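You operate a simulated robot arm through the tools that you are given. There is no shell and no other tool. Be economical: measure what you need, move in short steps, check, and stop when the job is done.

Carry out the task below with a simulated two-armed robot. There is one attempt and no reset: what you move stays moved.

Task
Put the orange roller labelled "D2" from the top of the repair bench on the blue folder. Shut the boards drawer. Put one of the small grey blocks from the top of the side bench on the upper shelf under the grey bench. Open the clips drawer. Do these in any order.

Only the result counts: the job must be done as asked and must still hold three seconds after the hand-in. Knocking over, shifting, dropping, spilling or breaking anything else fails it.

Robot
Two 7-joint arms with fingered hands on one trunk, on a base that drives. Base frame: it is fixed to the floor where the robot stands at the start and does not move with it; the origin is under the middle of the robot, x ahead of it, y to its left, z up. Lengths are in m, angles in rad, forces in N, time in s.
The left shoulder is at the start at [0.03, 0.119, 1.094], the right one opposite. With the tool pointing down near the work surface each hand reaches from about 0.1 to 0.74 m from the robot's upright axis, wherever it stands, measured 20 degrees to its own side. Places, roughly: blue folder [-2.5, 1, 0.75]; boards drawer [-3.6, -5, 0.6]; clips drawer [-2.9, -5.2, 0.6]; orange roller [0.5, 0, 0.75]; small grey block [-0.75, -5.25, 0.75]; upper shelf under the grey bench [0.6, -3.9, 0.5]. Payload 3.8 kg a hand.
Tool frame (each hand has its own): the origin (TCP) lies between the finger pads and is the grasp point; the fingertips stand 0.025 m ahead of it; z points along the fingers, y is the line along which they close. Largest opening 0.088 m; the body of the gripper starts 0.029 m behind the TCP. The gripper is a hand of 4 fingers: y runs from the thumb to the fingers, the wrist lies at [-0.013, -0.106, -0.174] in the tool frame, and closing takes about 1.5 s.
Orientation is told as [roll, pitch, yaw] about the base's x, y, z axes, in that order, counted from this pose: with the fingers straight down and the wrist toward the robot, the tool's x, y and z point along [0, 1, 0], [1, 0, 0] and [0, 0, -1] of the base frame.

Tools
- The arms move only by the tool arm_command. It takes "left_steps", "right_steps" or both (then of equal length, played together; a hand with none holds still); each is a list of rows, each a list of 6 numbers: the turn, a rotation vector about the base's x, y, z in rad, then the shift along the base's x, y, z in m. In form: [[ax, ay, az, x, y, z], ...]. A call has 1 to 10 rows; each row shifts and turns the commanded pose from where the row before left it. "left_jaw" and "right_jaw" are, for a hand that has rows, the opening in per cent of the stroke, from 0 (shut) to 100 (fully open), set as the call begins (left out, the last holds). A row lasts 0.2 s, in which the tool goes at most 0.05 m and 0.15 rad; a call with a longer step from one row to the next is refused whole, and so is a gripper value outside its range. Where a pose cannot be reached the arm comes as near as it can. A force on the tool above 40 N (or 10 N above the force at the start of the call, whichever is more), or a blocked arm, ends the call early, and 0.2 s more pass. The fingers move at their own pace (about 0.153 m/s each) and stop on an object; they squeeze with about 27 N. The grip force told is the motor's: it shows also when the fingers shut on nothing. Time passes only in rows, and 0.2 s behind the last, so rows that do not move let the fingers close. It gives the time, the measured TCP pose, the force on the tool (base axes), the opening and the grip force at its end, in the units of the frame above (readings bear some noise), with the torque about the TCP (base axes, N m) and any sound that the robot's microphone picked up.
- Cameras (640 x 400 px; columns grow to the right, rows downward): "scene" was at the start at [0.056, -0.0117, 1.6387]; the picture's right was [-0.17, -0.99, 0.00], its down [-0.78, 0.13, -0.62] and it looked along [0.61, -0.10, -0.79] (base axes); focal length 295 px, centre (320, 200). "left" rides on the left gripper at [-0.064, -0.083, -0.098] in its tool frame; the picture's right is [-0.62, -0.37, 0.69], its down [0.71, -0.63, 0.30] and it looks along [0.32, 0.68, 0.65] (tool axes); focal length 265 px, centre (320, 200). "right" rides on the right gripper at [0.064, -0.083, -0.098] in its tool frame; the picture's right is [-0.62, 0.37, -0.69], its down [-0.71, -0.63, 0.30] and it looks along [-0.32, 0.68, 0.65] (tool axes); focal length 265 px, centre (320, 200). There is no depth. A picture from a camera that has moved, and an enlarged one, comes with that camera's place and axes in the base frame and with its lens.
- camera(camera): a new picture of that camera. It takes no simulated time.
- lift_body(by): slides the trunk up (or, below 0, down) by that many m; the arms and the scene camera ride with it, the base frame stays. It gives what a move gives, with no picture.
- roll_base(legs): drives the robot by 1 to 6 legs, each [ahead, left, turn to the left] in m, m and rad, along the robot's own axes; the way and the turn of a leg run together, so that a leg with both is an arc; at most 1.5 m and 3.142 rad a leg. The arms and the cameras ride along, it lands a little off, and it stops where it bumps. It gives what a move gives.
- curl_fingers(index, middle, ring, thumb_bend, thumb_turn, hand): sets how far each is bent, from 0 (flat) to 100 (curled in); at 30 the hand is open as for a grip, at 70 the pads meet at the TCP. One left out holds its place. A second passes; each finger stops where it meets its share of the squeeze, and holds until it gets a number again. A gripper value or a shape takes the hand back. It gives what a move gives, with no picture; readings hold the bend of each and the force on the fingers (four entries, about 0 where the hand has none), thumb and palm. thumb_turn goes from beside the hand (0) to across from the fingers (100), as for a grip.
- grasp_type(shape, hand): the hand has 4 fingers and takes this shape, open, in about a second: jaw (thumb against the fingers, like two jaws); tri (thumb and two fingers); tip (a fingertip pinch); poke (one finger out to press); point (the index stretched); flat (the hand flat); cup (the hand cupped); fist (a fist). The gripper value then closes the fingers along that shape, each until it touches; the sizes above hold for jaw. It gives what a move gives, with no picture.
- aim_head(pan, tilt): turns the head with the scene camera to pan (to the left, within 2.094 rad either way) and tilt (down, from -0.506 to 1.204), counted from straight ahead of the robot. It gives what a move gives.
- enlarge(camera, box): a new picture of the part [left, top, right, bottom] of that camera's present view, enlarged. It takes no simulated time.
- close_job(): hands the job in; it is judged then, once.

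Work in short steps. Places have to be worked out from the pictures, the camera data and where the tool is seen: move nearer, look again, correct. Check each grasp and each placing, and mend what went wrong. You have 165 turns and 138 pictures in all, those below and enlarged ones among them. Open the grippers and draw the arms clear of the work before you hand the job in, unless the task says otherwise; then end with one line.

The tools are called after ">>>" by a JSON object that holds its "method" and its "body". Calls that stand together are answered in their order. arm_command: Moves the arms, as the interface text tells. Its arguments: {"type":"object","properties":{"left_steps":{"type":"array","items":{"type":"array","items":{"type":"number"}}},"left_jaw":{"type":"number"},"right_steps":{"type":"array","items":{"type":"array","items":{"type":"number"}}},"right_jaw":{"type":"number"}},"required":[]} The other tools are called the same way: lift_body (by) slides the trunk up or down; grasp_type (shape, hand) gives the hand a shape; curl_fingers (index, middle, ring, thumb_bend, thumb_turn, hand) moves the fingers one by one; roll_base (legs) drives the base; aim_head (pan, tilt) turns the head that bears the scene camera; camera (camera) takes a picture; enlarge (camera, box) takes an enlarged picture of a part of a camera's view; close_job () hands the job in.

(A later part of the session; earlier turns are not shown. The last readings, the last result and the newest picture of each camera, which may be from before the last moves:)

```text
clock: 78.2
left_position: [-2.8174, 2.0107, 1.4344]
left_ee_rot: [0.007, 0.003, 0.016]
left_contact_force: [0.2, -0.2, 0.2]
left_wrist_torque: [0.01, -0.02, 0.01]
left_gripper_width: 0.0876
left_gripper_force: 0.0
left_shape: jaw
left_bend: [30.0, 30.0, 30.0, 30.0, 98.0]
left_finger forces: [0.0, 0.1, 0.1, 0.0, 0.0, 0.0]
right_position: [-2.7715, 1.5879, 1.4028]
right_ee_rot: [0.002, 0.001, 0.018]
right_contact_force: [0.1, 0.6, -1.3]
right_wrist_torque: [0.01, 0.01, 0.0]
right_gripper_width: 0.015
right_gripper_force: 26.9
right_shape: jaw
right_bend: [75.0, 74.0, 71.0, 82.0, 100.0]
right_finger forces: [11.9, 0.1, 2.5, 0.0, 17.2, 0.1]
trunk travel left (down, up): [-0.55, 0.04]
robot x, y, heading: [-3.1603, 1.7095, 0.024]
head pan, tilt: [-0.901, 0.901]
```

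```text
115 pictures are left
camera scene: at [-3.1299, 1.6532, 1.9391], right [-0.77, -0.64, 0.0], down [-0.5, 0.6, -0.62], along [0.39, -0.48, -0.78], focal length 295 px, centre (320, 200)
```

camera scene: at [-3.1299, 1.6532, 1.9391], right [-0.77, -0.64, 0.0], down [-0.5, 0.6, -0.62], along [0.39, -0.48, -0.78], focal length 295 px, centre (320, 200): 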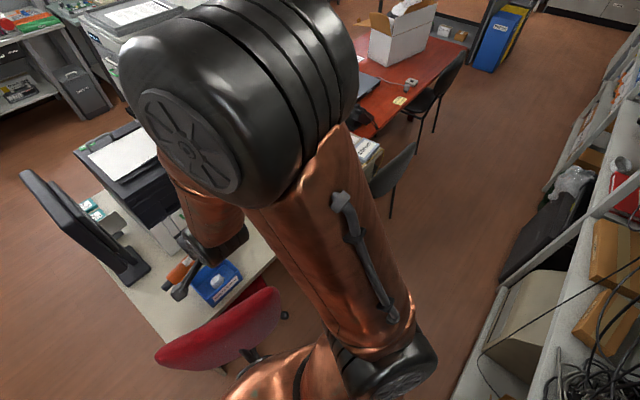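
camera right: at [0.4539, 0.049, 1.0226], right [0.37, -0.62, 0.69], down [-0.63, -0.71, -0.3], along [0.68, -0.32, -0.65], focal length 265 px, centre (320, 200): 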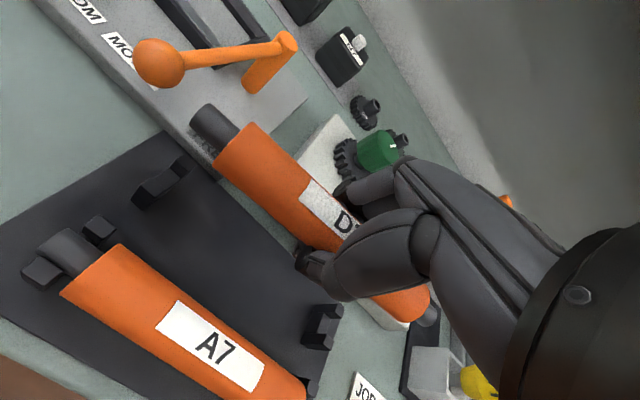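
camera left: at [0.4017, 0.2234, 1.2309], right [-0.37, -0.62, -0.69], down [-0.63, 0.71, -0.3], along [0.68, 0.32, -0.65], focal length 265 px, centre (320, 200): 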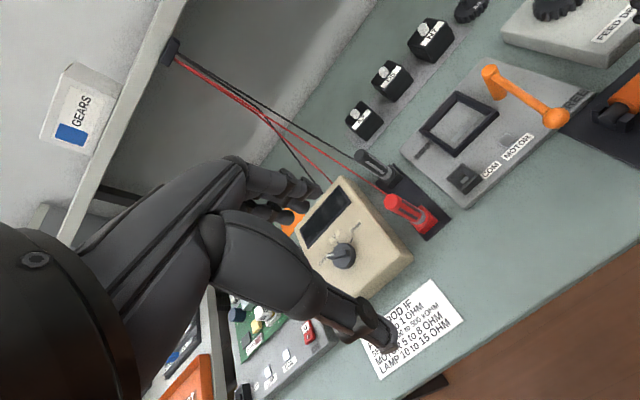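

Clear of the chair; I strafe the remaining 0.55 m.

>>> {"method": "roll_base", "body": {"legs": [[0.02, -0.54, -0.02]]}}

>>> {"method": "aim_head", "body": {"pan": 0.0, "tilt": 0.9}}

>>> {"method": "camera", "body": {"camera": "scene"}}

```text
clock: 81.3
left_position: [-2.7863, 1.4567, 1.433]
left_ee_rot: [0.008, 0.003, -0.003]
left_contact_force: [0.5, 0.4, -0.2]
left_wrist_torque: [0.0, 0.04, 0.01]
left_gripper_width: 0.0876
left_gripper_force: 0.0
left_shape: jaw
left_bend: [30.0, 30.0, 30.0, 30.0, 98.0]
left_finger forces: [0.0, 0.0, 0.1, 0.1, 0.0, 0.0]
right_position: [-2.7483, 1.0359, 1.4025]
right_ee_rot: [0.001, -0.001, -0.002]
right_contact_force: [0.5, 0.5, -0.7]
right_wrist_torque: [0.01, -0.01, -0.01]
right_gripper_width: 0.0152
right_gripper_force: 27.3
right_shape: jaw
right_bend: [75.0, 74.0, 71.0, 82.0, 100.0]
right_finger forces: [11.9, 0.1, 2.5, 0.0, 17.2, 0.1]
trunk travel left (down, up): [-0.55, 0.04]
robot x, y, heading: [-3.1366, 1.1629, -0.003]
head pan, tilt: [-0.901, 0.901]
```

```text
clock: 82.5
left_position: [-2.7861, 1.4558, 1.4335]
left_ee_rot: [0.007, 0.003, -0.001]
left_contact_force: [0.4, -0.3, -0.1]
left_wrist_torque: [0.02, 0.01, -0.02]
left_gripper_width: 0.0878
left_gripper_force: 0.2
left_shape: jaw
left_bend: [30.0, 30.0, 30.0, 30.0, 98.0]
left_finger forces: [0.0, 0.0, 0.0, 0.0, 0.1, 0.1]
right_position: [-2.7482, 1.0338, 1.4017]
right_ee_rot: [-0.001, 0.0, -0.001]
right_contact_force: [0.2, 0.5, -0.6]
right_wrist_torque: [0.0, -0.05, -0.02]
right_gripper_width: 0.0151
right_gripper_force: 26.8
right_shape: jaw
right_bend: [75.0, 74.0, 71.0, 82.0, 100.0]
right_finger forces: [12.0, 0.0, 2.4, 0.0, 17.3, 0.0]
trunk travel left (down, up): [-0.55, 0.04]
robot x, y, heading: [-3.1357, 1.1643, -0.002]
head pan, tilt: [0.0, 0.901]
```

```text
114 pictures are left
camera scene: at [-3.0775, 1.1652, 1.939], right [0.0, -1.0, 0.0], down [-0.78, 0.0, -0.62], along [0.62, 0.0, -0.78], focal length 295 px, centre (320, 200)
```

scene: 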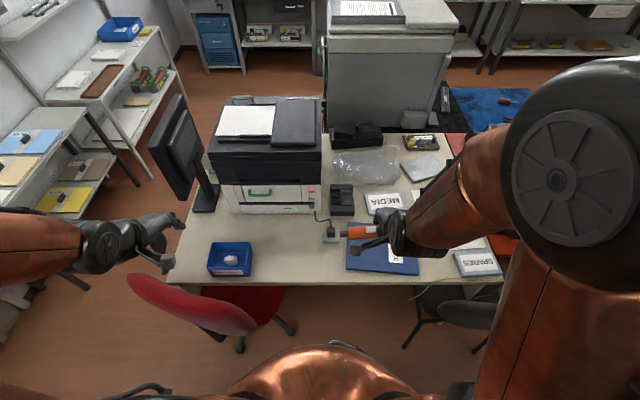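

The folder spans about x -2.54..-2.29, y 0.76..1.05. I edge forward 7 cm, lower the trunk 0.15 m (still clear of the chairs), and bring the right hand over the folder.

>>> {"method": "roll_base", "body": {"legs": [[0.07, 0, 0]]}}

>>> {"method": "lift_body", "body": {"by": -0.15}}

>>> {"method": "arm_command", "body": {"right_steps": [[0, 0, 0, 0.042, -0.018, 0], [0, 0, 0, 0.042, -0.018, 0], [0, 0, 0, 0.042, -0.018, 0], [0, 0, 0, 0.042, -0.018, 0], [0, 0, 0, 0.042, -0.018, 0], [0, 0, 0, 0.042, -0.018, 0], [0, 0, 0, 0, 0, -0.045], [0, 0, 0, 0, 0, -0.045], [0, 0, 0, 0, 0, -0.045]]}}

>>> {"method": "camera", "body": {"camera": "right"}}

>>> {"method": "camera", "body": {"camera": "scene"}}

```text
clock: 83.5
left_position: [-2.7217, 1.4545, 1.4351]
left_ee_rot: [0.006, 0.0, -0.004]
left_contact_force: [-1.3, 0.2, 0.2]
left_wrist_torque: [0.02, -0.02, -0.01]
left_gripper_width: 0.0876
left_gripper_force: 0.1
left_shape: jaw
left_bend: [30.0, 30.0, 30.0, 30.0, 98.0]
left_finger forces: [0.1, 0.0, 0.1, 0.0, 0.0, 0.0]
right_position: [-2.685, 1.0334, 1.4044]
right_ee_rot: [-0.001, -0.003, -0.003]
right_contact_force: [-0.5, 1.3, -1.0]
right_wrist_torque: [-0.01, -0.01, -0.01]
right_gripper_width: 0.0149
right_gripper_force: 27.0
right_shape: jaw
right_bend: [75.0, 74.0, 71.0, 82.0, 100.0]
right_finger forces: [11.9, 0.0, 2.5, 0.1, 17.3, 0.1]
trunk travel left (down, up): [-0.55, 0.04]
robot x, y, heading: [-3.0635, 1.1635, -0.004]
head pan, tilt: [0.0, 0.901]
```

```text
clock: 85.3
left_position: [-2.7156, 1.456, 1.2842]
left_ee_rot: [0.006, 0.002, -0.002]
left_contact_force: [-0.9, -0.3, 0.6]
left_wrist_torque: [0.01, 0.0, 0.05]
left_gripper_width: 0.0875
left_gripper_force: 0.0
left_shape: jaw
left_bend: [30.0, 30.0, 30.0, 30.0, 98.0]
left_finger forces: [0.1, 0.1, 0.0, 0.1, 0.0, 0.0]
right_position: [-2.6781, 1.0338, 1.2522]
right_ee_rot: [-0.001, -0.001, -0.001]
right_contact_force: [-0.1, 0.3, -0.5]
right_wrist_torque: [-0.02, 0.04, 0.0]
right_gripper_width: 0.0149
right_gripper_force: 26.9
right_shape: jaw
right_bend: [75.0, 74.0, 71.0, 82.0, 100.0]
right_finger forces: [11.8, 0.1, 2.4, 0.0, 17.2, 0.0]
trunk travel left (down, up): [-0.4, 0.19]
robot x, y, heading: [-3.0606, 1.1631, -0.003]
head pan, tilt: [0.0, 0.901]
```

```text
clock: 87.3
left_position: [-2.7124, 1.456, 1.2841]
left_ee_rot: [0.01, 0.007, -0.005]
left_contact_force: [-0.9, -0.2, -0.6]
left_wrist_torque: [0.01, 0.0, -0.03]
left_gripper_width: 0.0878
left_gripper_force: 0.1
left_shape: jaw
left_bend: [30.0, 30.0, 30.0, 30.0, 98.0]
left_finger forces: [0.1, 0.0, 0.0, 0.0, 0.1, 0.0]
right_position: [-2.4252, 0.9271, 1.1144]
right_ee_rot: [0.001, 0.0, -0.004]
right_contact_force: [0.2, -0.7, -0.5]
right_wrist_torque: [-0.01, -0.01, -0.02]
right_gripper_width: 0.0149
right_gripper_force: 26.6
right_shape: jaw
right_bend: [75.0, 74.0, 71.0, 82.0, 100.0]
right_finger forces: [11.3, 0.1, 2.5, 0.0, 17.4, 0.0]
trunk travel left (down, up): [-0.4, 0.19]
robot x, y, heading: [-3.0656, 1.1635, -0.004]
head pan, tilt: [0.0, 0.901]
```

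```text
113 pictures are left
camera right: at [-2.5083, 0.9934, 1.2135], right [0.37, -0.62, 0.69], down [-0.63, -0.71, -0.3], along [0.68, -0.33, -0.65], focal length 265 px, centre (320, 200)
```

right: 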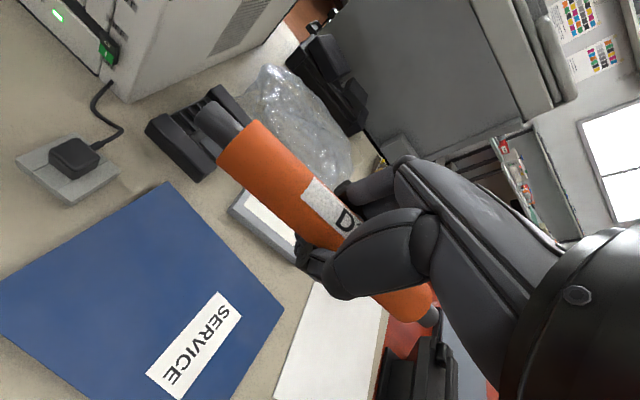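

```text
112 pictures are left
camera scene: at [-3.0046, 1.1641, 1.789], right [0.0, -1.0, 0.0], down [-0.78, 0.0, -0.62], along [0.62, 0.0, -0.78], focal length 295 px, centre (320, 200)
```

scene: 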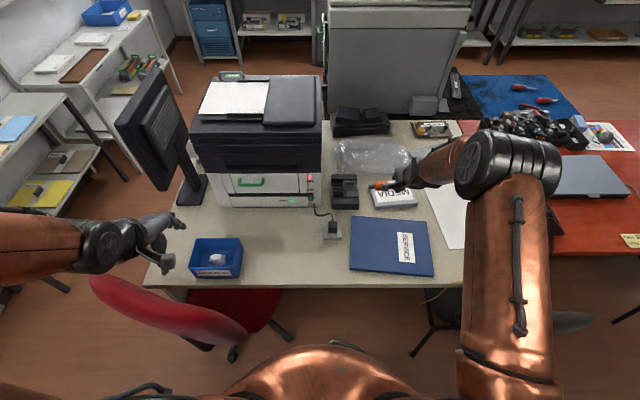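

Triangulating the SERVICE label puts the folder's top at z ≈ 0.80 and its centre at about [-2.435, 0.90]. I centre the hand and go down to just above it.

>>> {"method": "arm_command", "body": {"right_steps": [[0, 0, 0, -0.01, -0.017, -0.02], [0, 0, 0, 0, 0, -0.045], [0, 0, 0, 0, 0, -0.045], [0, 0, 0, 0, 0, -0.045], [0, 0, 0, 0, 0, -0.045], [0, 0, 0, 0, 0, -0.04], [0, 0, 0, 0, 0, -0.02]]}}

>>> {"method": "camera", "body": {"camera": "right"}}

>>> {"method": "camera", "body": {"camera": "scene"}}

```text
clock: 88.9
left_position: [-2.7141, 1.4556, 1.2833]
left_ee_rot: [0.006, 0.003, -0.003]
left_contact_force: [-0.2, -0.7, 0.3]
left_wrist_torque: [-0.02, -0.01, -0.02]
left_gripper_width: 0.0877
left_gripper_force: 0.1
left_shape: jaw
left_bend: [30.0, 30.0, 30.0, 30.0, 98.0]
left_finger forces: [0.0, 0.1, 0.0, 0.0, 0.0, 0.1]
right_position: [-2.437, 0.9097, 0.8564]
right_ee_rot: [0.001, -0.002, -0.004]
right_contact_force: [0.1, -0.1, -0.8]
right_wrist_torque: [0.0, -0.02, 0.03]
right_gripper_width: 0.0148
right_gripper_force: 27.1
right_shape: jaw
right_bend: [75.0, 74.0, 71.0, 82.0, 100.0]
right_finger forces: [10.9, 0.0, 2.3, 0.0, 17.4, 0.0]
trunk travel left (down, up): [-0.4, 0.19]
robot x, y, heading: [-3.0658, 1.1645, -0.002]
head pan, tilt: [0.0, 0.901]
```

```text
111 pictures are left
camera right: at [-2.5188, 0.9755, 0.9566], right [0.37, -0.62, 0.69], down [-0.63, -0.71, -0.3], along [0.68, -0.33, -0.65], focal length 265 px, centre (320, 200)
```

right: 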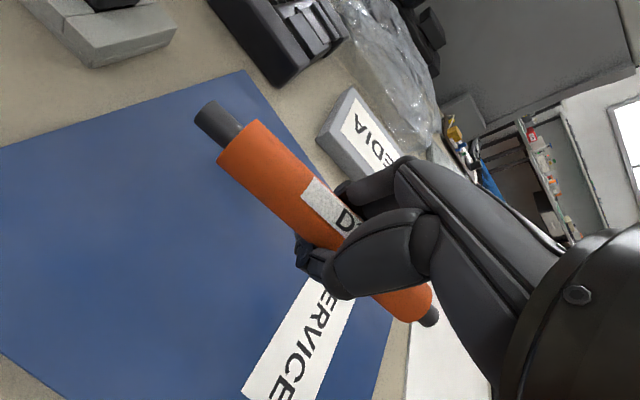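

```text
110 pictures are left
camera scene: at [-3.0059, 1.1645, 1.7891], right [0.0, -1.0, 0.0], down [-0.78, 0.0, -0.62], along [0.62, 0.0, -0.78], focal length 295 px, centre (320, 200)
```

scene: 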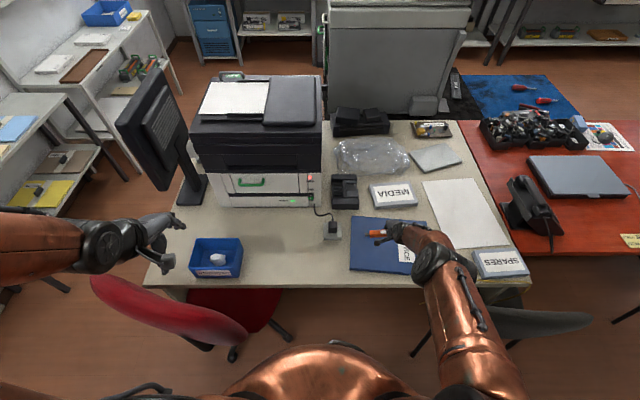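

Well centred over the folder. I lower slowly until contact.

>>> {"method": "arm_command", "body": {"right_steps": [[0, 0, 0, 0, 0, -0.01], [0, 0, 0, 0, 0, -0.008], [0, 0, 0, 0, 0, -0.006], [0, 0, 0, 0, 0, -0.004]]}}

```text
clock: 89.9
left_position: [-2.7145, 1.4553, 1.2832]
left_ee_rot: [0.007, 0.004, -0.002]
left_contact_force: [0.1, -0.3, 0.9]
left_wrist_torque: [0.03, 0.02, 0.01]
left_gripper_width: 0.0879
left_gripper_force: 0.0
left_shape: jaw
left_bend: [30.0, 30.0, 30.0, 30.0, 98.0]
left_finger forces: [0.1, 0.1, 0.0, 0.0, 0.0, 0.0]
right_position: [-2.4423, 0.9144, 0.836]
right_ee_rot: [-0.001, -0.001, -0.002]
right_contact_force: [-0.4, 0.7, -1.9]
right_wrist_torque: [-0.01, 0.01, 0.02]
right_gripper_width: 0.0148
right_gripper_force: 27.1
right_shape: jaw
right_bend: [75.0, 74.0, 71.0, 82.0, 100.0]
right_finger forces: [10.8, 0.1, 2.3, 0.0, 17.2, 0.1]
right hand out of reach, approached as far as the arm can: row 2, 4
trunk travel left (down, up): [-0.4, 0.19]
robot x, y, heading: [-3.0639, 1.1669, -0.003]
head pan, tilt: [0.0, 0.901]
```

The arm is at its reach limit; I raise the hand 6 cm, lower the trunk 8 cm, and then go down again.

>>> {"method": "arm_command", "body": {"right_steps": [[0, 0, 0, 0, 0, 0.04], [0, 0, 0, 0, 0, 0.04]]}}

>>> {"method": "lift_body", "body": {"by": -0.08}}

>>> {"method": "arm_command", "body": {"right_steps": [[0, 0, 0, 0, 0, 0], [0, 0, 0, 0, 0, -0.005]]}}

```text
clock: 90.5
left_position: [-2.7142, 1.4559, 1.2828]
left_ee_rot: [0.009, 0.006, -0.007]
left_contact_force: [0.4, -0.4, -0.3]
left_wrist_torque: [0.01, 0.01, 0.04]
left_gripper_width: 0.0877
left_gripper_force: 0.1
left_shape: jaw
left_bend: [30.0, 30.0, 30.0, 30.0, 98.0]
left_finger forces: [0.1, 0.0, 0.0, 0.1, 0.1, 0.0]
right_position: [-2.4063, 0.9086, 0.8927]
right_ee_rot: [-0.001, 0.001, -0.004]
right_contact_force: [0.0, -0.3, -0.9]
right_wrist_torque: [-0.01, 0.0, 0.01]
right_gripper_width: 0.0148
right_gripper_force: 26.7
right_shape: jaw
right_bend: [75.0, 74.0, 71.0, 82.0, 100.0]
right_finger forces: [10.6, 0.1, 2.2, 0.1, 17.1, 0.1]
right hand out of reach, approached as far as the arm can: row 1, 2
trunk travel left (down, up): [-0.4, 0.19]
robot x, y, heading: [-3.0634, 1.1631, -0.003]
head pan, tilt: [0.0, 0.901]
```

```text
clock: 91.7
left_position: [-2.7141, 1.4553, 1.2032]
left_ee_rot: [0.008, 0.004, -0.004]
left_contact_force: [-1.1, -0.3, -1.1]
left_wrist_torque: [0.0, 0.02, 0.02]
left_gripper_width: 0.0877
left_gripper_force: 0.0
left_shape: jaw
left_bend: [30.0, 30.0, 30.0, 30.0, 98.0]
left_finger forces: [0.0, 0.0, 0.0, 0.0, 0.0, 0.1]
right_position: [-2.4081, 0.9106, 0.8137]
right_ee_rot: [0.0, 0.0, -0.003]
right_contact_force: [-0.9, -0.8, -1.1]
right_wrist_torque: [0.01, 0.0, 0.02]
right_gripper_width: 0.0148
right_gripper_force: 27.0
right_shape: jaw
right_bend: [75.0, 74.0, 71.0, 82.0, 100.0]
right_finger forces: [10.6, 0.0, 2.3, 0.1, 17.1, 0.1]
trunk travel left (down, up): [-0.32, 0.27]
robot x, y, heading: [-3.0615, 1.1634, -0.002]
head pan, tilt: [0.0, 0.901]
```

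```text
clock: 92.3
left_position: [-2.7158, 1.4555, 1.204]
left_ee_rot: [0.009, 0.004, -0.004]
left_contact_force: [-0.6, -0.5, -0.5]
left_wrist_torque: [-0.01, 0.0, -0.05]
left_gripper_width: 0.0877
left_gripper_force: 0.1
left_shape: jaw
left_bend: [30.0, 30.0, 30.0, 30.0, 98.0]
left_finger forces: [0.0, 0.1, 0.0, 0.1, 0.0, 0.0]
right_position: [-2.4075, 0.9089, 0.8067]
right_ee_rot: [0.001, 0.0, -0.005]
right_contact_force: [0.2, -0.9, -0.6]
right_wrist_torque: [0.01, -0.02, 0.05]
right_gripper_width: 0.0148
right_gripper_force: 27.1
right_shape: jaw
right_bend: [75.0, 74.0, 71.0, 82.0, 100.0]
right_finger forces: [10.4, 0.0, 2.3, 0.1, 16.9, 0.1]
trunk travel left (down, up): [-0.32, 0.27]
robot x, y, heading: [-3.0634, 1.1633, -0.003]
head pan, tilt: [0.0, 0.901]
```

No contact yet at z 0.807, and x has slipped to -2.408; I pull x back 3 cm and look.

>>> {"method": "arm_command", "body": {"right_steps": [[0, 0, 0, -0.025, 0, 0]]}}

>>> {"method": "camera", "body": {"camera": "right"}}

>>> {"method": "camera", "body": {"camera": "scene"}}

```text
clock: 92.7
left_position: [-2.7149, 1.4562, 1.2047]
left_ee_rot: [0.007, 0.005, -0.004]
left_contact_force: [0.1, 0.2, 0.5]
left_wrist_torque: [0.04, -0.02, -0.01]
left_gripper_width: 0.0877
left_gripper_force: 0.1
left_shape: jaw
left_bend: [30.0, 30.0, 30.0, 30.0, 98.0]
left_finger forces: [0.0, 0.0, 0.1, 0.1, 0.0, 0.0]
right_position: [-2.4059, 0.9089, 0.8079]
right_ee_rot: [0.001, 0.0, -0.002]
right_contact_force: [0.0, 1.0, -0.1]
right_wrist_torque: [0.04, -0.04, 0.0]
right_gripper_width: 0.0151
right_gripper_force: 26.7
right_shape: jaw
right_bend: [75.0, 74.0, 71.0, 82.0, 100.0]
right_finger forces: [10.4, 0.0, 2.3, 0.0, 16.9, 0.0]
right hand out of reach, approached as far as the arm can: row 1
trunk travel left (down, up): [-0.32, 0.27]
robot x, y, heading: [-3.0635, 1.1642, -0.005]
head pan, tilt: [0.0, 0.901]
```

```text
109 pictures are left
camera right: at [-2.4898, 0.9747, 0.9067], right [0.37, -0.62, 0.69], down [-0.63, -0.71, -0.3], along [0.68, -0.33, -0.65], focal length 265 px, centre (320, 200)
```

right: 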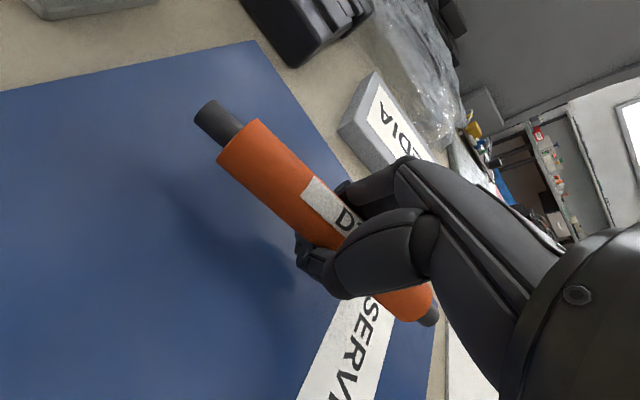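

```text
108 pictures are left
camera scene: at [-3.0059, 1.1643, 1.709], right [0.0, -1.0, 0.0], down [-0.78, 0.0, -0.62], along [0.62, 0.0, -0.78], focal length 295 px, centre (320, 200)
```

scene: 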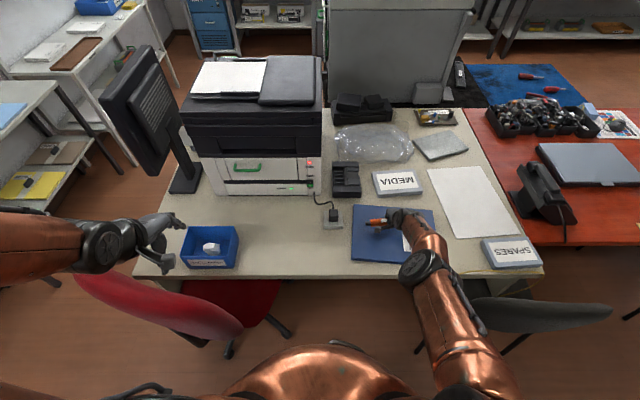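

x = -2.406 is in fact central on the folder (its top being somewhat lower than I thought). I keep going down in small steps until contact.

>>> {"method": "arm_command", "body": {"right_steps": [[0, 0, 0, 0, 0, -0.008], [0, 0, 0, 0, 0, -0.008], [0, 0, 0, 0, 0, 0]]}}

```text
clock: 93.5
left_position: [-2.715, 1.4553, 1.2039]
left_ee_rot: [0.008, 0.003, -0.004]
left_contact_force: [0.5, -0.7, 0.3]
left_wrist_torque: [0.02, 0.01, -0.01]
left_gripper_width: 0.0876
left_gripper_force: 0.0
left_shape: jaw
left_bend: [30.0, 30.0, 30.0, 30.0, 98.0]
left_finger forces: [0.0, 0.1, 0.0, 0.0, 0.0, 0.0]
right_position: [-2.4124, 0.9112, 0.7996]
right_ee_rot: [-0.002, 0.001, -0.002]
right_contact_force: [0.2, 0.5, -0.8]
right_wrist_torque: [0.03, -0.01, 0.01]
right_gripper_width: 0.0147
right_gripper_force: 26.8
right_shape: jaw
right_bend: [75.0, 74.0, 71.0, 82.0, 100.0]
right_finger forces: [10.4, 0.0, 2.4, 0.0, 16.9, 0.0]
right hand out of reach, approached as far as the arm can: row 1, 2
trunk travel left (down, up): [-0.32, 0.27]
robot x, y, heading: [-3.0655, 1.1601, -0.005]
head pan, tilt: [0.0, 0.901]
```

The arm is limited here, so I use the trunk in 1 cm steps, watching the force.

>>> {"method": "lift_body", "body": {"by": -0.01}}

```text
clock: 94.0
left_position: [-2.717, 1.4576, 1.1948]
left_ee_rot: [0.007, 0.003, -0.003]
left_contact_force: [-0.1, -0.7, 1.6]
left_wrist_torque: [-0.01, -0.01, 0.02]
left_gripper_width: 0.0875
left_gripper_force: 0.1
left_shape: jaw
left_bend: [30.0, 30.0, 30.0, 30.0, 98.0]
left_finger forces: [0.0, 0.0, 0.0, 0.0, 0.0, 0.0]
right_position: [-2.4098, 0.9096, 0.7939]
right_ee_rot: [-0.002, -0.01, -0.006]
right_contact_force: [2.7, 2.7, 22.4]
right_wrist_torque: [0.23, -0.15, -0.02]
right_gripper_width: 0.0155
right_gripper_force: 27.0
right_shape: jaw
right_bend: [76.0, 74.0, 71.0, 82.0, 100.0]
right_finger forces: [40.7, 0.0, 2.7, 0.0, 7.7, 0.1]
trunk travel left (down, up): [-0.31, 0.28]
robot x, y, heading: [-3.063, 1.1646, 0.0]
head pan, tilt: [0.0, 0.901]
```

Contact at about z 0.795. I ease up 3 mm and open the hand moderately.

>>> {"method": "lift_body", "body": {"by": 0.004}}

>>> {"method": "arm_command", "body": {"right_steps": [[0, 0, 0, 0, 0, 0], [0, 0, 0, 0, 0, 0], [0, 0, 0, 0, 0, 0]], "right_jaw": 45}}

>>> {"method": "camera", "body": {"camera": "right"}}

```text
clock: 94.6
left_position: [-2.7155, 1.4559, 1.1986]
left_ee_rot: [0.007, 0.003, -0.004]
left_contact_force: [0.2, -0.5, 0.4]
left_wrist_torque: [-0.01, -0.01, 0.01]
left_gripper_width: 0.0879
left_gripper_force: 0.0
left_shape: jaw
left_bend: [30.0, 30.0, 30.0, 30.0, 98.0]
left_finger forces: [0.1, 0.0, 0.0, 0.0, 0.0, 0.0]
right_position: [-2.4115, 0.9106, 0.7959]
right_ee_rot: [-0.002, -0.003, -0.003]
right_contact_force: [6.4, -0.1, 16.8]
right_wrist_torque: [0.11, -0.29, -0.05]
right_gripper_width: 0.0152
right_gripper_force: 27.1
right_shape: jaw
right_bend: [75.0, 74.0, 71.0, 82.0, 100.0]
right_finger forces: [30.6, 0.2, 2.5, 0.0, 17.6, 0.0]
trunk travel left (down, up): [-0.314, 0.276]
robot x, y, heading: [-3.0646, 1.1638, -0.006]
head pan, tilt: [0.0, 0.901]
```

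```text
clock: 95.4
left_position: [-2.7181, 1.4562, 1.1983]
left_ee_rot: [0.008, 0.001, -0.006]
left_contact_force: [-0.1, 1.0, 0.2]
left_wrist_torque: [0.02, 0.02, -0.03]
left_gripper_width: 0.0877
left_gripper_force: 0.0
left_shape: jaw
left_bend: [30.0, 30.0, 30.0, 30.0, 98.0]
left_finger forces: [0.0, 0.0, 0.1, 0.1, 0.0, 0.0]
right_position: [-2.4132, 0.9102, 0.7975]
right_ee_rot: [-0.003, -0.003, -0.003]
right_contact_force: [0.4, 0.3, 26.9]
right_wrist_torque: [0.09, 0.03, 0.0]
right_gripper_width: 0.0336
right_gripper_force: 0.1
right_shape: jaw
right_bend: [76.0, 49.0, 43.0, 79.0, 100.0]
right_finger forces: [10.2, 3.8, 0.0, 0.0, 14.5, 0.0]
trunk travel left (down, up): [-0.314, 0.276]
robot x, y, heading: [-3.062, 1.1648, 0.0]
head pan, tilt: [0.0, 0.901]
```

```text
107 pictures are left
camera right: at [-2.496, 0.9763, 0.8956], right [0.36, -0.62, 0.69], down [-0.63, -0.71, -0.31], along [0.68, -0.33, -0.65], focal length 265 px, centre (320, 200)
```

right: 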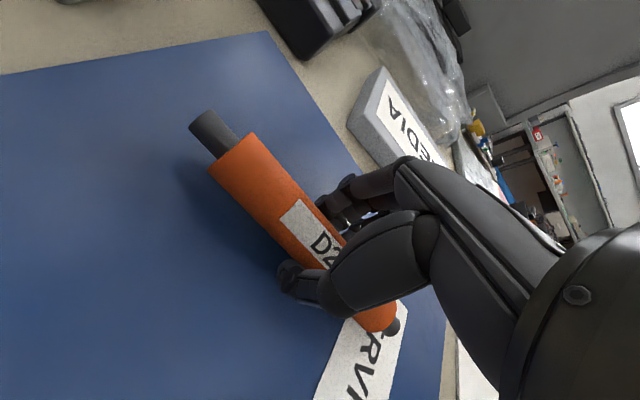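

The roller is released, lying on the folder; the fingertips press down, so I rise slightly while opening wider, and then lift straight up.

>>> {"method": "lift_body", "body": {"by": 0.012}}

>>> {"method": "arm_command", "body": {"right_steps": [[0, 0, 0, 0, 0, 0], [0, 0, 0, 0, 0, 0], [0, 0, 0, 0, 0, 0], [0, 0, 0, 0, 0, 0]], "right_jaw": 70}}

>>> {"method": "camera", "body": {"camera": "right"}}

```text
clock: 96.0
left_position: [-2.7157, 1.4559, 1.2099]
left_ee_rot: [0.006, 0.002, -0.003]
left_contact_force: [-0.1, -0.1, 0.4]
left_wrist_torque: [0.02, 0.05, 0.02]
left_gripper_width: 0.0876
left_gripper_force: 0.1
left_shape: jaw
left_bend: [30.0, 30.0, 30.0, 30.0, 98.0]
left_finger forces: [0.1, 0.0, 0.1, 0.0, 0.1, 0.0]
right_position: [-2.4132, 0.9108, 0.8042]
right_ee_rot: [0.005, 0.006, 0.0]
right_contact_force: [0.3, -1.1, 0.7]
right_wrist_torque: [-0.01, 0.04, 0.0]
right_gripper_width: 0.0393
right_gripper_force: 0.0
right_shape: jaw
right_bend: [74.0, 47.0, 43.0, 71.0, 100.0]
right_finger forces: [0.0, 0.0, 0.0, 0.1, 0.0, 0.0]
trunk travel left (down, up): [-0.326, 0.264]
robot x, y, heading: [-3.0621, 1.1685, -0.002]
head pan, tilt: [0.0, 0.901]
```

```text
clock: 97.0
left_position: [-2.7151, 1.4553, 1.2104]
left_ee_rot: [0.007, 0.004, -0.003]
left_contact_force: [-0.2, 0.4, 0.1]
left_wrist_torque: [0.0, 0.0, 0.03]
left_gripper_width: 0.0877
left_gripper_force: 0.1
left_shape: jaw
left_bend: [30.0, 30.0, 30.0, 30.0, 98.0]
left_finger forces: [0.1, 0.0, 0.0, 0.0, 0.0, 0.0]
right_position: [-2.4122, 0.9097, 0.8053]
right_ee_rot: [-0.001, 0.001, -0.002]
right_contact_force: [-1.0, 1.0, -0.4]
right_wrist_torque: [-0.02, 0.0, 0.04]
right_gripper_width: 0.0611
right_gripper_force: 0.1
right_shape: jaw
right_bend: [28.0, 37.0, 34.0, 58.0, 99.0]
right_finger forces: [0.1, 0.0, 0.0, 0.0, 0.1, 0.1]
trunk travel left (down, up): [-0.326, 0.264]
robot x, y, heading: [-3.0609, 1.1638, -0.003]
head pan, tilt: [0.0, 0.901]
```

```text
106 pictures are left
camera right: at [-2.4947, 0.9761, 0.9052], right [0.37, -0.62, 0.69], down [-0.63, -0.71, -0.3], along [0.68, -0.33, -0.65], focal length 265 px, centre (320, 200)
```

right: 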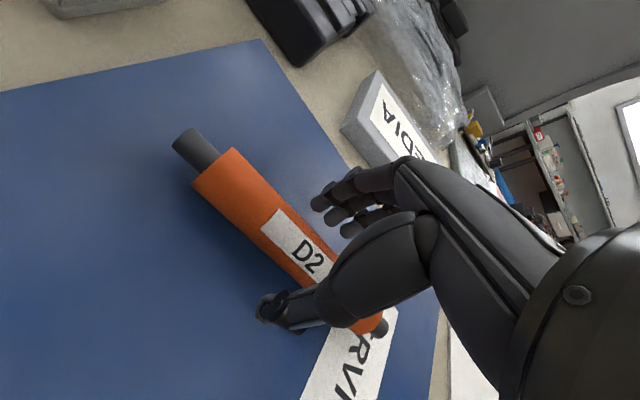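

Released and settled between thumb and fingers. I lift straight up with the trunk and check that it lies still.

>>> {"method": "lift_body", "body": {"by": 0.25}}

>>> {"method": "enlarge", "body": {"camera": "scene", "box": [300, 180, 500, 305]}}

```text
clock: 99.6
left_position: [-2.7151, 1.455, 1.459]
left_ee_rot: [0.007, 0.003, -0.005]
left_contact_force: [0.9, 0.7, -0.8]
left_wrist_torque: [-0.04, 0.0, 0.01]
left_gripper_width: 0.0876
left_gripper_force: 0.0
left_shape: jaw
left_bend: [30.0, 30.0, 30.0, 30.0, 98.0]
left_finger forces: [0.1, 0.0, 0.0, 0.0, 0.0, 0.0]
right_position: [-2.4119, 0.9112, 1.0555]
right_ee_rot: [0.0, 0.001, -0.001]
right_contact_force: [0.3, 0.3, 0.8]
right_wrist_torque: [-0.02, 0.02, 0.02]
right_gripper_width: 0.0612
right_gripper_force: 0.1
right_shape: jaw
right_bend: [28.0, 37.0, 34.0, 58.0, 99.0]
right_finger forces: [0.0, 0.0, 0.0, 0.0, 0.1, 0.0]
trunk travel left (down, up): [-0.576, 0.014]
robot x, y, heading: [-3.0623, 1.1573, -0.008]
head pan, tilt: [0.0, 0.901]
```

```text
3.20 times, centred on (400, 242) of scene
camera zoom: at [-3.0059, 1.1645, 1.9649], right [0.0, -1.0, 0.0], down [-0.78, 0.0, -0.62], along [0.62, 0.0, -0.78], focal length 945 px, centre (64, 64)
```

zoom: 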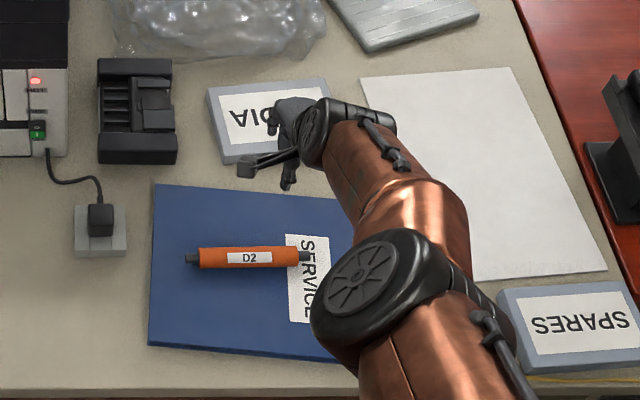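

D2 lies on the folder with its label up. I retract the right hand up and back.

>>> {"method": "arm_command", "body": {"right_steps": [[0, 0, 0, 0, 0, 0.045], [0, 0, 0, 0, 0, 0.045], [0, 0, 0, 0, 0, 0.045], [0, 0, 0, 0, 0, 0.045], [0, 0, 0, -0.03, 0, 0.035], [0, 0, 0, -0.04, 0, 0.03], [0, 0, 0, -0.045, 0, 0.03], [0, 0, 0, -0.045, 0, 0.03], [0, 0, 0, -0.045, 0, 0.03], [0, 0, 0, -0.045, 0, 0]]}}

>>> {"method": "roll_base", "body": {"legs": [[-0.09, 0, 0]]}}

>>> {"method": "aim_head", "body": {"pan": -1.4, "tilt": 0.6}}

>>> {"method": "camera", "body": {"camera": "scene"}}

```text
refused: row 7 steps farther than a row can; nothing moved
```

```text
clock: 100.7
left_position: [-2.8045, 1.4563, 1.4597]
left_ee_rot: [0.009, 0.004, -0.001]
left_contact_force: [0.4, -0.3, 0.1]
left_wrist_torque: [-0.01, -0.05, -0.02]
left_gripper_width: 0.0876
left_gripper_force: 0.0
left_shape: jaw
left_bend: [30.0, 30.0, 30.0, 30.0, 98.0]
left_finger forces: [0.1, 0.1, 0.1, 0.1, 0.0, 0.1]
right_position: [-2.5001, 0.9131, 1.0554]
right_ee_rot: [0.0, 0.001, -0.001]
right_contact_force: [-0.1, 0.6, 0.6]
right_wrist_torque: [-0.01, 0.0, -0.03]
right_gripper_width: 0.0616
right_gripper_force: 0.1
right_shape: jaw
right_bend: [28.0, 37.0, 34.0, 58.0, 99.0]
right_finger forces: [0.0, 0.1, 0.0, 0.0, 0.1, 0.0]
trunk travel left (down, up): [-0.576, 0.014]
robot x, y, heading: [-3.1517, 1.1651, -0.001]
head pan, tilt: [0.0, 0.901]
```

```text
clock: 102.2
left_position: [-2.8063, 1.4552, 1.4604]
left_ee_rot: [0.007, 0.004, 0.0]
left_contact_force: [0.1, 0.6, 0.2]
left_wrist_torque: [0.02, 0.0, -0.03]
left_gripper_width: 0.0878
left_gripper_force: 0.1
left_shape: jaw
left_bend: [30.0, 30.0, 30.0, 30.0, 98.0]
left_finger forces: [0.0, 0.1, 0.1, 0.0, 0.0, 0.0]
right_position: [-2.5013, 0.9123, 1.0572]
right_ee_rot: [-0.001, 0.001, 0.0]
right_contact_force: [-0.4, 0.5, -0.3]
right_wrist_torque: [0.01, 0.0, -0.05]
right_gripper_width: 0.061
right_gripper_force: 0.1
right_shape: jaw
right_bend: [28.0, 37.0, 34.0, 58.0, 99.0]
right_finger forces: [0.0, 0.0, 0.1, 0.0, 0.0, 0.1]
trunk travel left (down, up): [-0.576, 0.014]
robot x, y, heading: [-3.1536, 1.1656, -0.001]
head pan, tilt: [-1.4, 0.6]
```

```text
104 pictures are left
camera scene: at [-3.1566, 1.0778, 1.9898], right [-0.99, -0.17, 0.0], down [-0.1, 0.56, -0.82], along [0.14, -0.81, -0.57], focal length 295 px, centre (320, 200)
```

scene: 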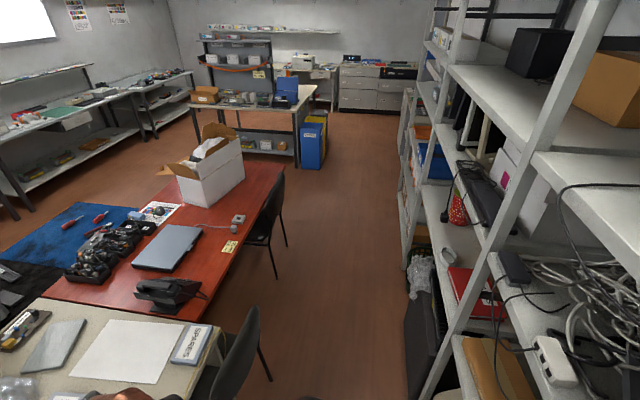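

The corridor is clear. I redo the retraction within step limits, then strafe along at x ≈ -3.1.

>>> {"method": "arm_command", "body": {"right_steps": [[0, 0, 0, 0, 0, 0.045], [0, 0, 0, 0, 0, 0.045], [0, 0, 0, 0, 0, 0.045], [0, 0, 0, 0, 0, 0.045], [0, 0, 0, -0.02, 0, 0.04], [0, 0, 0, -0.03, 0, 0.035], [0, 0, 0, -0.04, 0.02, 0.02], [0, 0, 0, -0.04, 0.02, 0.02], [0, 0, 0, -0.045, 0.02, 0], [0, 0, 0, -0.045, 0.02, 0]]}}

>>> {"method": "roll_base", "body": {"legs": [[0.05, 0, 0], [0, -1.5, 0], [0, -1.5, 0]]}}

>>> {"method": "camera", "body": {"camera": "scene"}}

```text
clock: 104.4
left_position: [-2.8064, 1.4568, 1.46]
left_ee_rot: [0.008, 0.004, -0.003]
left_contact_force: [0.1, 0.0, 0.6]
left_wrist_torque: [0.0, -0.03, -0.01]
left_gripper_width: 0.0874
left_gripper_force: 0.1
left_shape: jaw
left_bend: [30.0, 30.0, 30.0, 30.0, 98.0]
left_finger forces: [0.1, 0.0, 0.0, 0.0, 0.1, 0.1]
right_position: [-2.4117, 0.9415, 1.2726]
right_ee_rot: [0.0, 0.003, 0.0]
right_contact_force: [0.1, 0.0, 0.1]
right_wrist_torque: [-0.04, 0.01, -0.03]
right_gripper_width: 0.0611
right_gripper_force: 0.0
right_shape: jaw
right_bend: [28.0, 37.0, 34.0, 58.0, 99.0]
right_finger forces: [0.0, 0.0, 0.0, 0.0, 0.0, 0.0]
right hand out of reach, approached as far as the arm can: row 1, 2, 3, 4, 5, 6, 7, 8, 9, 10
trunk travel left (down, up): [-0.576, 0.014]
robot x, y, heading: [-3.1552, 1.1649, 0.0]
head pan, tilt: [-1.4, 0.6]
```

```text
clock: 119.6
left_position: [-2.7717, -1.5951, 1.4593]
left_ee_rot: [0.008, 0.004, -0.037]
left_contact_force: [-0.1, 0.4, 0.3]
left_wrist_torque: [-0.03, 0.0, 0.01]
left_gripper_width: 0.088
left_gripper_force: 0.1
left_shape: jaw
left_bend: [30.0, 30.0, 30.0, 30.0, 98.0]
left_finger forces: [0.0, 0.0, 0.0, 0.1, 0.0, 0.0]
right_position: [-2.3966, -2.1238, 1.2721]
right_ee_rot: [0.001, 0.001, -0.035]
right_contact_force: [-0.7, 0.1, 0.5]
right_wrist_torque: [0.01, 0.02, 0.02]
right_gripper_width: 0.0616
right_gripper_force: 0.0
right_shape: jaw
right_bend: [28.0, 37.0, 34.0, 58.0, 99.0]
right_finger forces: [0.1, 0.0, 0.0, 0.0, 0.0, 0.0]
trunk travel left (down, up): [-0.576, 0.014]
robot x, y, heading: [-3.1326, -1.8741, -0.034]
head pan, tilt: [-1.4, 0.6]
```

```text
103 pictures are left
camera scene: at [-3.1367, -1.9612, 1.9899], right [-0.99, -0.14, 0.0], down [-0.08, 0.56, -0.83], along [0.11, -0.82, -0.56], focal length 295 px, centre (320, 200)
```

scene: 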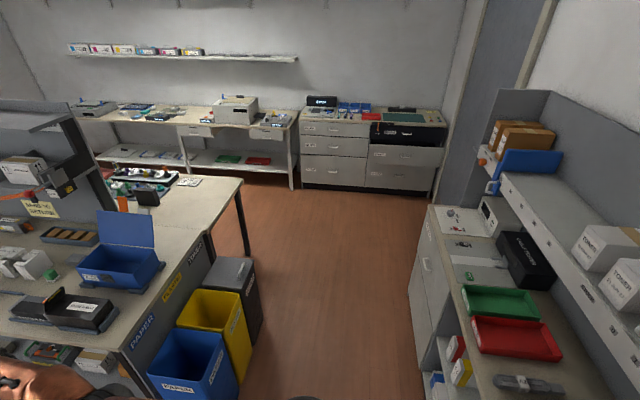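

The drawers are at the far wall ahead. I zoom in on them.

>>> {"method": "enlarge", "body": {"camera": "scene", "box": [220, 80, 460, 230]}}

```text
2.67 times, centred on (340, 155) of scene
camera zoom: at [-3.1367, -1.9612, 1.9899], right [-0.99, -0.14, 0.0], down [-0.08, 0.56, -0.83], along [0.11, -0.82, -0.56], focal length 787 px, centre (267, 320)
```

zoom: 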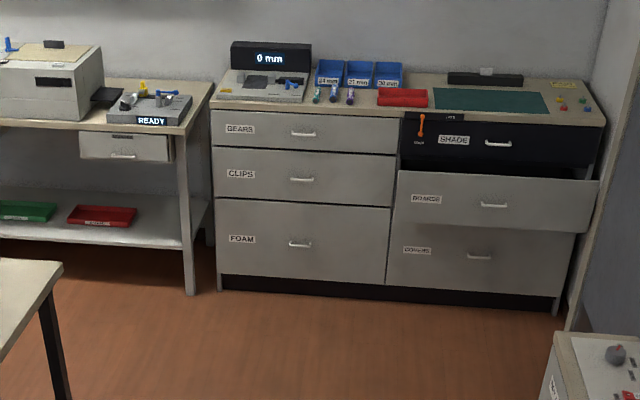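

CLIPS is the left column's middle drawer (handle ≈ [-2.87, -5.0, 0.64]), BOARDS is the open drawer at the right (front ≈ y -4.85, z ≈ 0.64). First I draw the right hand in, then check its pose.

>>> {"method": "arm_command", "body": {"right_steps": [[0, 0, 0, -0.04, 0, 0], [0, 0, 0, -0.04, 0, 0], [0, 0, 0, -0.04, 0, 0], [0, 0, 0, -0.04, 0, 0], [0, 0, 0, -0.04, 0, 0], [0, 0, 0, -0.04, 0, 0], [0, 0, 0, -0.04, 0, 0]]}}

```text
clock: 121.2
left_position: [-2.7754, -1.5952, 1.4605]
left_ee_rot: [0.007, 0.003, -0.036]
left_contact_force: [0.3, -0.1, 0.2]
left_wrist_torque: [-0.02, -0.02, 0.03]
left_gripper_width: 0.0877
left_gripper_force: 0.1
left_shape: jaw
left_bend: [30.0, 30.0, 30.0, 30.0, 98.0]
left_finger forces: [0.1, 0.0, 0.0, 0.0, 0.0, 0.0]
right_position: [-2.4817, -2.1463, 1.2544]
right_ee_rot: [-0.006, -0.02, -0.038]
right_contact_force: [-3.9, 2.0, -5.5]
right_wrist_torque: [-0.13, -0.54, -0.07]
right_gripper_width: 0.0615
right_gripper_force: 0.0
right_shape: jaw
right_bend: [27.0, 37.0, 34.0, 58.0, 99.0]
right_finger forces: [0.0, 0.1, 0.1, 0.0, 0.0, 0.0]
right hand out of reach, approached as far as the arm can: row 1, 2, 3, 4, 5, 6
trunk travel left (down, up): [-0.576, 0.014]
robot x, y, heading: [-3.1318, -1.8753, -0.036]
head pan, tilt: [-1.4, 0.6]
```

The last row went through; I continue drawing it in.

>>> {"method": "arm_command", "body": {"right_steps": [[0, 0, 0, -0.03, 0, 0], [0, 0, 0, -0.03, 0, 0], [0, 0, 0, -0.03, 0, 0], [0, 0, 0, -0.03, 0, 0], [0, 0, 0, -0.03, 0, 0.03], [0, 0, 0, -0.03, 0.0, 0.03], [0, 0, 0, 0, 0.0, 0.04], [0, 0, 0, 0, 0.0, 0.04]]}}

>>> {"method": "aim_head", "body": {"pan": -0.6, "tilt": 0.9}}

>>> {"method": "camera", "body": {"camera": "scene"}}

```text
clock: 123.0
left_position: [-2.7736, -1.5942, 1.4598]
left_ee_rot: [0.008, 0.005, -0.038]
left_contact_force: [0.5, 0.5, 0.3]
left_wrist_torque: [-0.02, -0.02, 0.03]
left_gripper_width: 0.0876
left_gripper_force: 0.0
left_shape: jaw
left_bend: [30.0, 30.0, 30.0, 30.0, 98.0]
left_finger forces: [0.0, 0.1, 0.1, 0.1, 0.0, 0.0]
right_position: [-2.6712, -2.1429, 1.3876]
right_ee_rot: [0.0, 0.003, -0.035]
right_contact_force: [-0.8, 0.3, 0.6]
right_wrist_torque: [0.03, 0.02, 0.02]
right_gripper_width: 0.0615
right_gripper_force: 0.0
right_shape: jaw
right_bend: [27.0, 37.0, 34.0, 58.0, 99.0]
right_finger forces: [0.0, 0.0, 0.0, 0.0, 0.0, 0.0]
trunk travel left (down, up): [-0.576, 0.014]
robot x, y, heading: [-3.1307, -1.8762, -0.035]
head pan, tilt: [-1.4, 0.6]
```

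```text
clock: 124.1
left_position: [-2.7733, -1.5954, 1.4596]
left_ee_rot: [0.006, 0.005, -0.037]
left_contact_force: [0.0, -0.3, -0.7]
left_wrist_torque: [0.01, -0.02, 0.0]
left_gripper_width: 0.0877
left_gripper_force: 0.1
left_shape: jaw
left_bend: [30.0, 30.0, 30.0, 30.0, 98.0]
left_finger forces: [0.0, 0.1, 0.0, 0.0, 0.0, 0.1]
right_position: [-2.6678, -2.1434, 1.3881]
right_ee_rot: [-0.001, 0.004, -0.035]
right_contact_force: [0.0, 0.3, 0.5]
right_wrist_torque: [-0.01, -0.01, 0.03]
right_gripper_width: 0.0614
right_gripper_force: 0.1
right_shape: jaw
right_bend: [27.0, 37.0, 34.0, 58.0, 99.0]
right_finger forces: [0.1, 0.1, 0.1, 0.0, 0.1, 0.0]
trunk travel left (down, up): [-0.576, 0.014]
robot x, y, heading: [-3.1356, -1.873, -0.038]
head pan, tilt: [-0.6, 0.901]
```

```text
101 pictures are left
camera scene: at [-3.0882, -1.9192, 1.9651], right [-0.59, -0.8, 0.0], down [-0.63, 0.47, -0.62], along [0.5, -0.37, -0.78], focal length 295 px, centre (320, 200)
```

scene: 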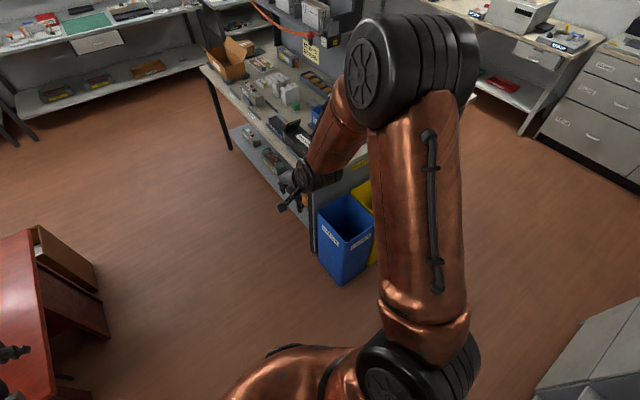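

Arm retrieved. I turn right to face -y and drive toward the cabinet.

>>> {"method": "roll_base", "body": {"legs": [[0, 0, -1.533], [1.3, 0, 0]]}}

>>> {"method": "aim_head", "body": {"pan": 0.0, "tilt": 0.7}}

>>> {"method": "camera", "body": {"camera": "scene"}}

```text
clock: 134.2
left_position: [-2.7351, -3.4988, 1.4596]
left_ee_rot: [0.007, 0.004, -1.507]
left_contact_force: [-0.5, 1.1, 0.1]
left_wrist_torque: [0.0, 0.01, 0.02]
left_gripper_width: 0.0874
left_gripper_force: 0.0
left_shape: jaw
left_bend: [30.0, 30.0, 30.0, 30.0, 98.0]
left_finger forces: [0.1, 0.1, 0.0, 0.1, 0.0, 0.0]
right_position: [-3.2688, -3.6565, 1.3884]
right_ee_rot: [0.002, 0.002, -1.504]
right_contact_force: [0.0, -0.2, -0.1]
right_wrist_torque: [0.01, -0.02, 0.0]
right_gripper_width: 0.0616
right_gripper_force: 0.1
right_shape: jaw
right_bend: [27.0, 37.0, 34.0, 58.0, 99.0]
right_finger forces: [0.0, 0.1, 0.1, 0.1, 0.0, 0.0]
trunk travel left (down, up): [-0.576, 0.014]
robot x, y, heading: [-3.0502, -3.1717, -1.504]
head pan, tilt: [-0.6, 0.901]
```

```text
clock: 135.2
left_position: [-2.7355, -3.4968, 1.4596]
left_ee_rot: [0.006, 0.002, -1.508]
left_contact_force: [0.5, 0.9, -0.4]
left_wrist_torque: [0.01, -0.01, -0.02]
left_gripper_width: 0.0875
left_gripper_force: 0.1
left_shape: jaw
left_bend: [30.0, 30.0, 30.0, 30.0, 98.0]
left_finger forces: [0.1, 0.0, 0.0, 0.0, 0.0, 0.1]
right_position: [-3.2693, -3.6577, 1.3881]
right_ee_rot: [0.002, 0.002, -1.504]
right_contact_force: [1.1, 0.1, -0.2]
right_wrist_torque: [0.0, 0.03, 0.0]
right_gripper_width: 0.0614
right_gripper_force: 0.0
right_shape: jaw
right_bend: [27.0, 37.0, 34.0, 58.0, 99.0]
right_finger forces: [0.0, 0.0, 0.1, 0.0, 0.1, 0.0]
trunk travel left (down, up): [-0.576, 0.014]
robot x, y, heading: [-3.0499, -3.171, -1.503]
head pan, tilt: [0.0, 0.7]
```

```text
100 pictures are left
camera scene: at [-3.0437, -3.2352, 1.9812], right [-1.0, -0.06, 0.0], down [-0.04, 0.64, -0.76], along [0.05, -0.76, -0.64], focal length 295 px, centre (320, 200)
```

scene: 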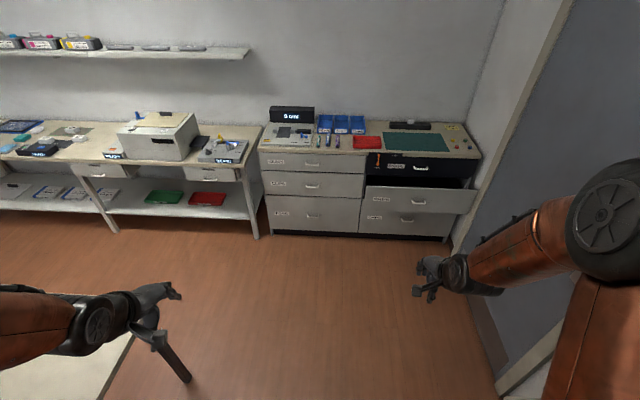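

Triangulation gives the CLIPS handle at [-2.87, -4.97, 0.65] and the BOARDS handle at [-3.61, -4.84, 0.65]. I square up, drive to about [-3.24, -4.2] and lower the trunk.

>>> {"method": "roll_base", "body": {"legs": [[0, 0, -0.067], [1.0, -0.18, 0]]}}

>>> {"method": "lift_body", "body": {"by": -0.4}}

>>> {"method": "aim_head", "body": {"pan": 0.0, "tilt": 0.9}}

>>> {"method": "camera", "body": {"camera": "scene"}}

```text
clock: 140.9
left_position: [-2.9363, -4.5097, 1.4593]
left_ee_rot: [0.008, 0.005, -1.567]
left_contact_force: [-0.6, 0.4, 0.6]
left_wrist_torque: [0.0, -0.02, -0.01]
left_gripper_width: 0.0875
left_gripper_force: 0.0
left_shape: jaw
left_bend: [30.0, 30.0, 30.0, 30.0, 98.0]
left_finger forces: [0.0, 0.0, 0.0, 0.0, 0.0, 0.0]
right_position: [-3.4782, -4.6368, 1.3873]
right_ee_rot: [0.0, 0.002, -1.563]
right_contact_force: [0.1, 0.0, -0.4]
right_wrist_torque: [0.0, -0.01, 0.02]
right_gripper_width: 0.0614
right_gripper_force: 0.0
right_shape: jaw
right_bend: [27.0, 37.0, 34.0, 58.0, 99.0]
right_finger forces: [0.0, 0.1, 0.0, 0.0, 0.0, 0.0]
trunk travel left (down, up): [-0.576, 0.014]
robot x, y, heading: [-3.2303, -4.1634, -1.567]
head pan, tilt: [0.0, 0.7]
```

```text
clock: 144.7
left_position: [-2.9353, -4.5106, 1.059]
left_ee_rot: [0.008, 0.004, -1.567]
left_contact_force: [0.9, 0.1, -0.7]
left_wrist_torque: [0.01, -0.01, 0.0]
left_gripper_width: 0.0878
left_gripper_force: 0.1
left_shape: jaw
left_bend: [30.0, 30.0, 30.0, 30.0, 98.0]
left_finger forces: [0.0, 0.1, 0.0, 0.0, 0.0, 0.0]
right_position: [-3.4785, -4.6384, 0.9875]
right_ee_rot: [-0.001, 0.001, -1.562]
right_contact_force: [1.0, -1.0, -0.2]
right_wrist_torque: [0.02, -0.02, 0.03]
right_gripper_width: 0.0618
right_gripper_force: 0.0
right_shape: jaw
right_bend: [27.0, 37.0, 34.0, 58.0, 99.0]
right_finger forces: [0.0, 0.1, 0.0, 0.0, 0.0, 0.0]
trunk travel left (down, up): [-0.176, 0.414]
robot x, y, heading: [-3.2287, -4.1653, -1.567]
head pan, tilt: [0.0, 0.7]
```

```text
clock: 145.5
left_position: [-2.9354, -4.5114, 1.06]
left_ee_rot: [0.008, 0.003, -1.568]
left_contact_force: [0.9, 0.6, 0.4]
left_wrist_torque: [0.0, 0.0, -0.02]
left_gripper_width: 0.0877
left_gripper_force: 0.0
left_shape: jaw
left_bend: [30.0, 30.0, 30.0, 30.0, 98.0]
left_finger forces: [0.0, 0.0, 0.1, 0.0, 0.1, 0.0]
right_position: [-3.4771, -4.6369, 0.9876]
right_ee_rot: [0.0, 0.001, -1.564]
right_contact_force: [-0.1, 0.2, -0.1]
right_wrist_torque: [0.01, -0.02, 0.0]
right_gripper_width: 0.0615
right_gripper_force: 0.0
right_shape: jaw
right_bend: [27.0, 37.0, 34.0, 58.0, 99.0]
right_finger forces: [0.0, 0.0, 0.0, 0.0, 0.0, 0.0]
trunk travel left (down, up): [-0.176, 0.414]
robot x, y, heading: [-3.2305, -4.1626, -1.567]
head pan, tilt: [0.0, 0.901]
```

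```text
99 pictures are left
camera scene: at [-3.2287, -4.2202, 1.5651], right [-1.0, -0.01, 0.0], down [0.0, 0.78, -0.62], along [0.0, -0.62, -0.78], focal length 295 px, centre (320, 200)
```

scene: 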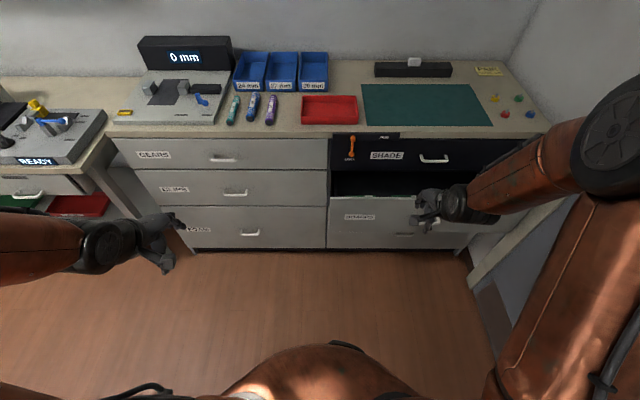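

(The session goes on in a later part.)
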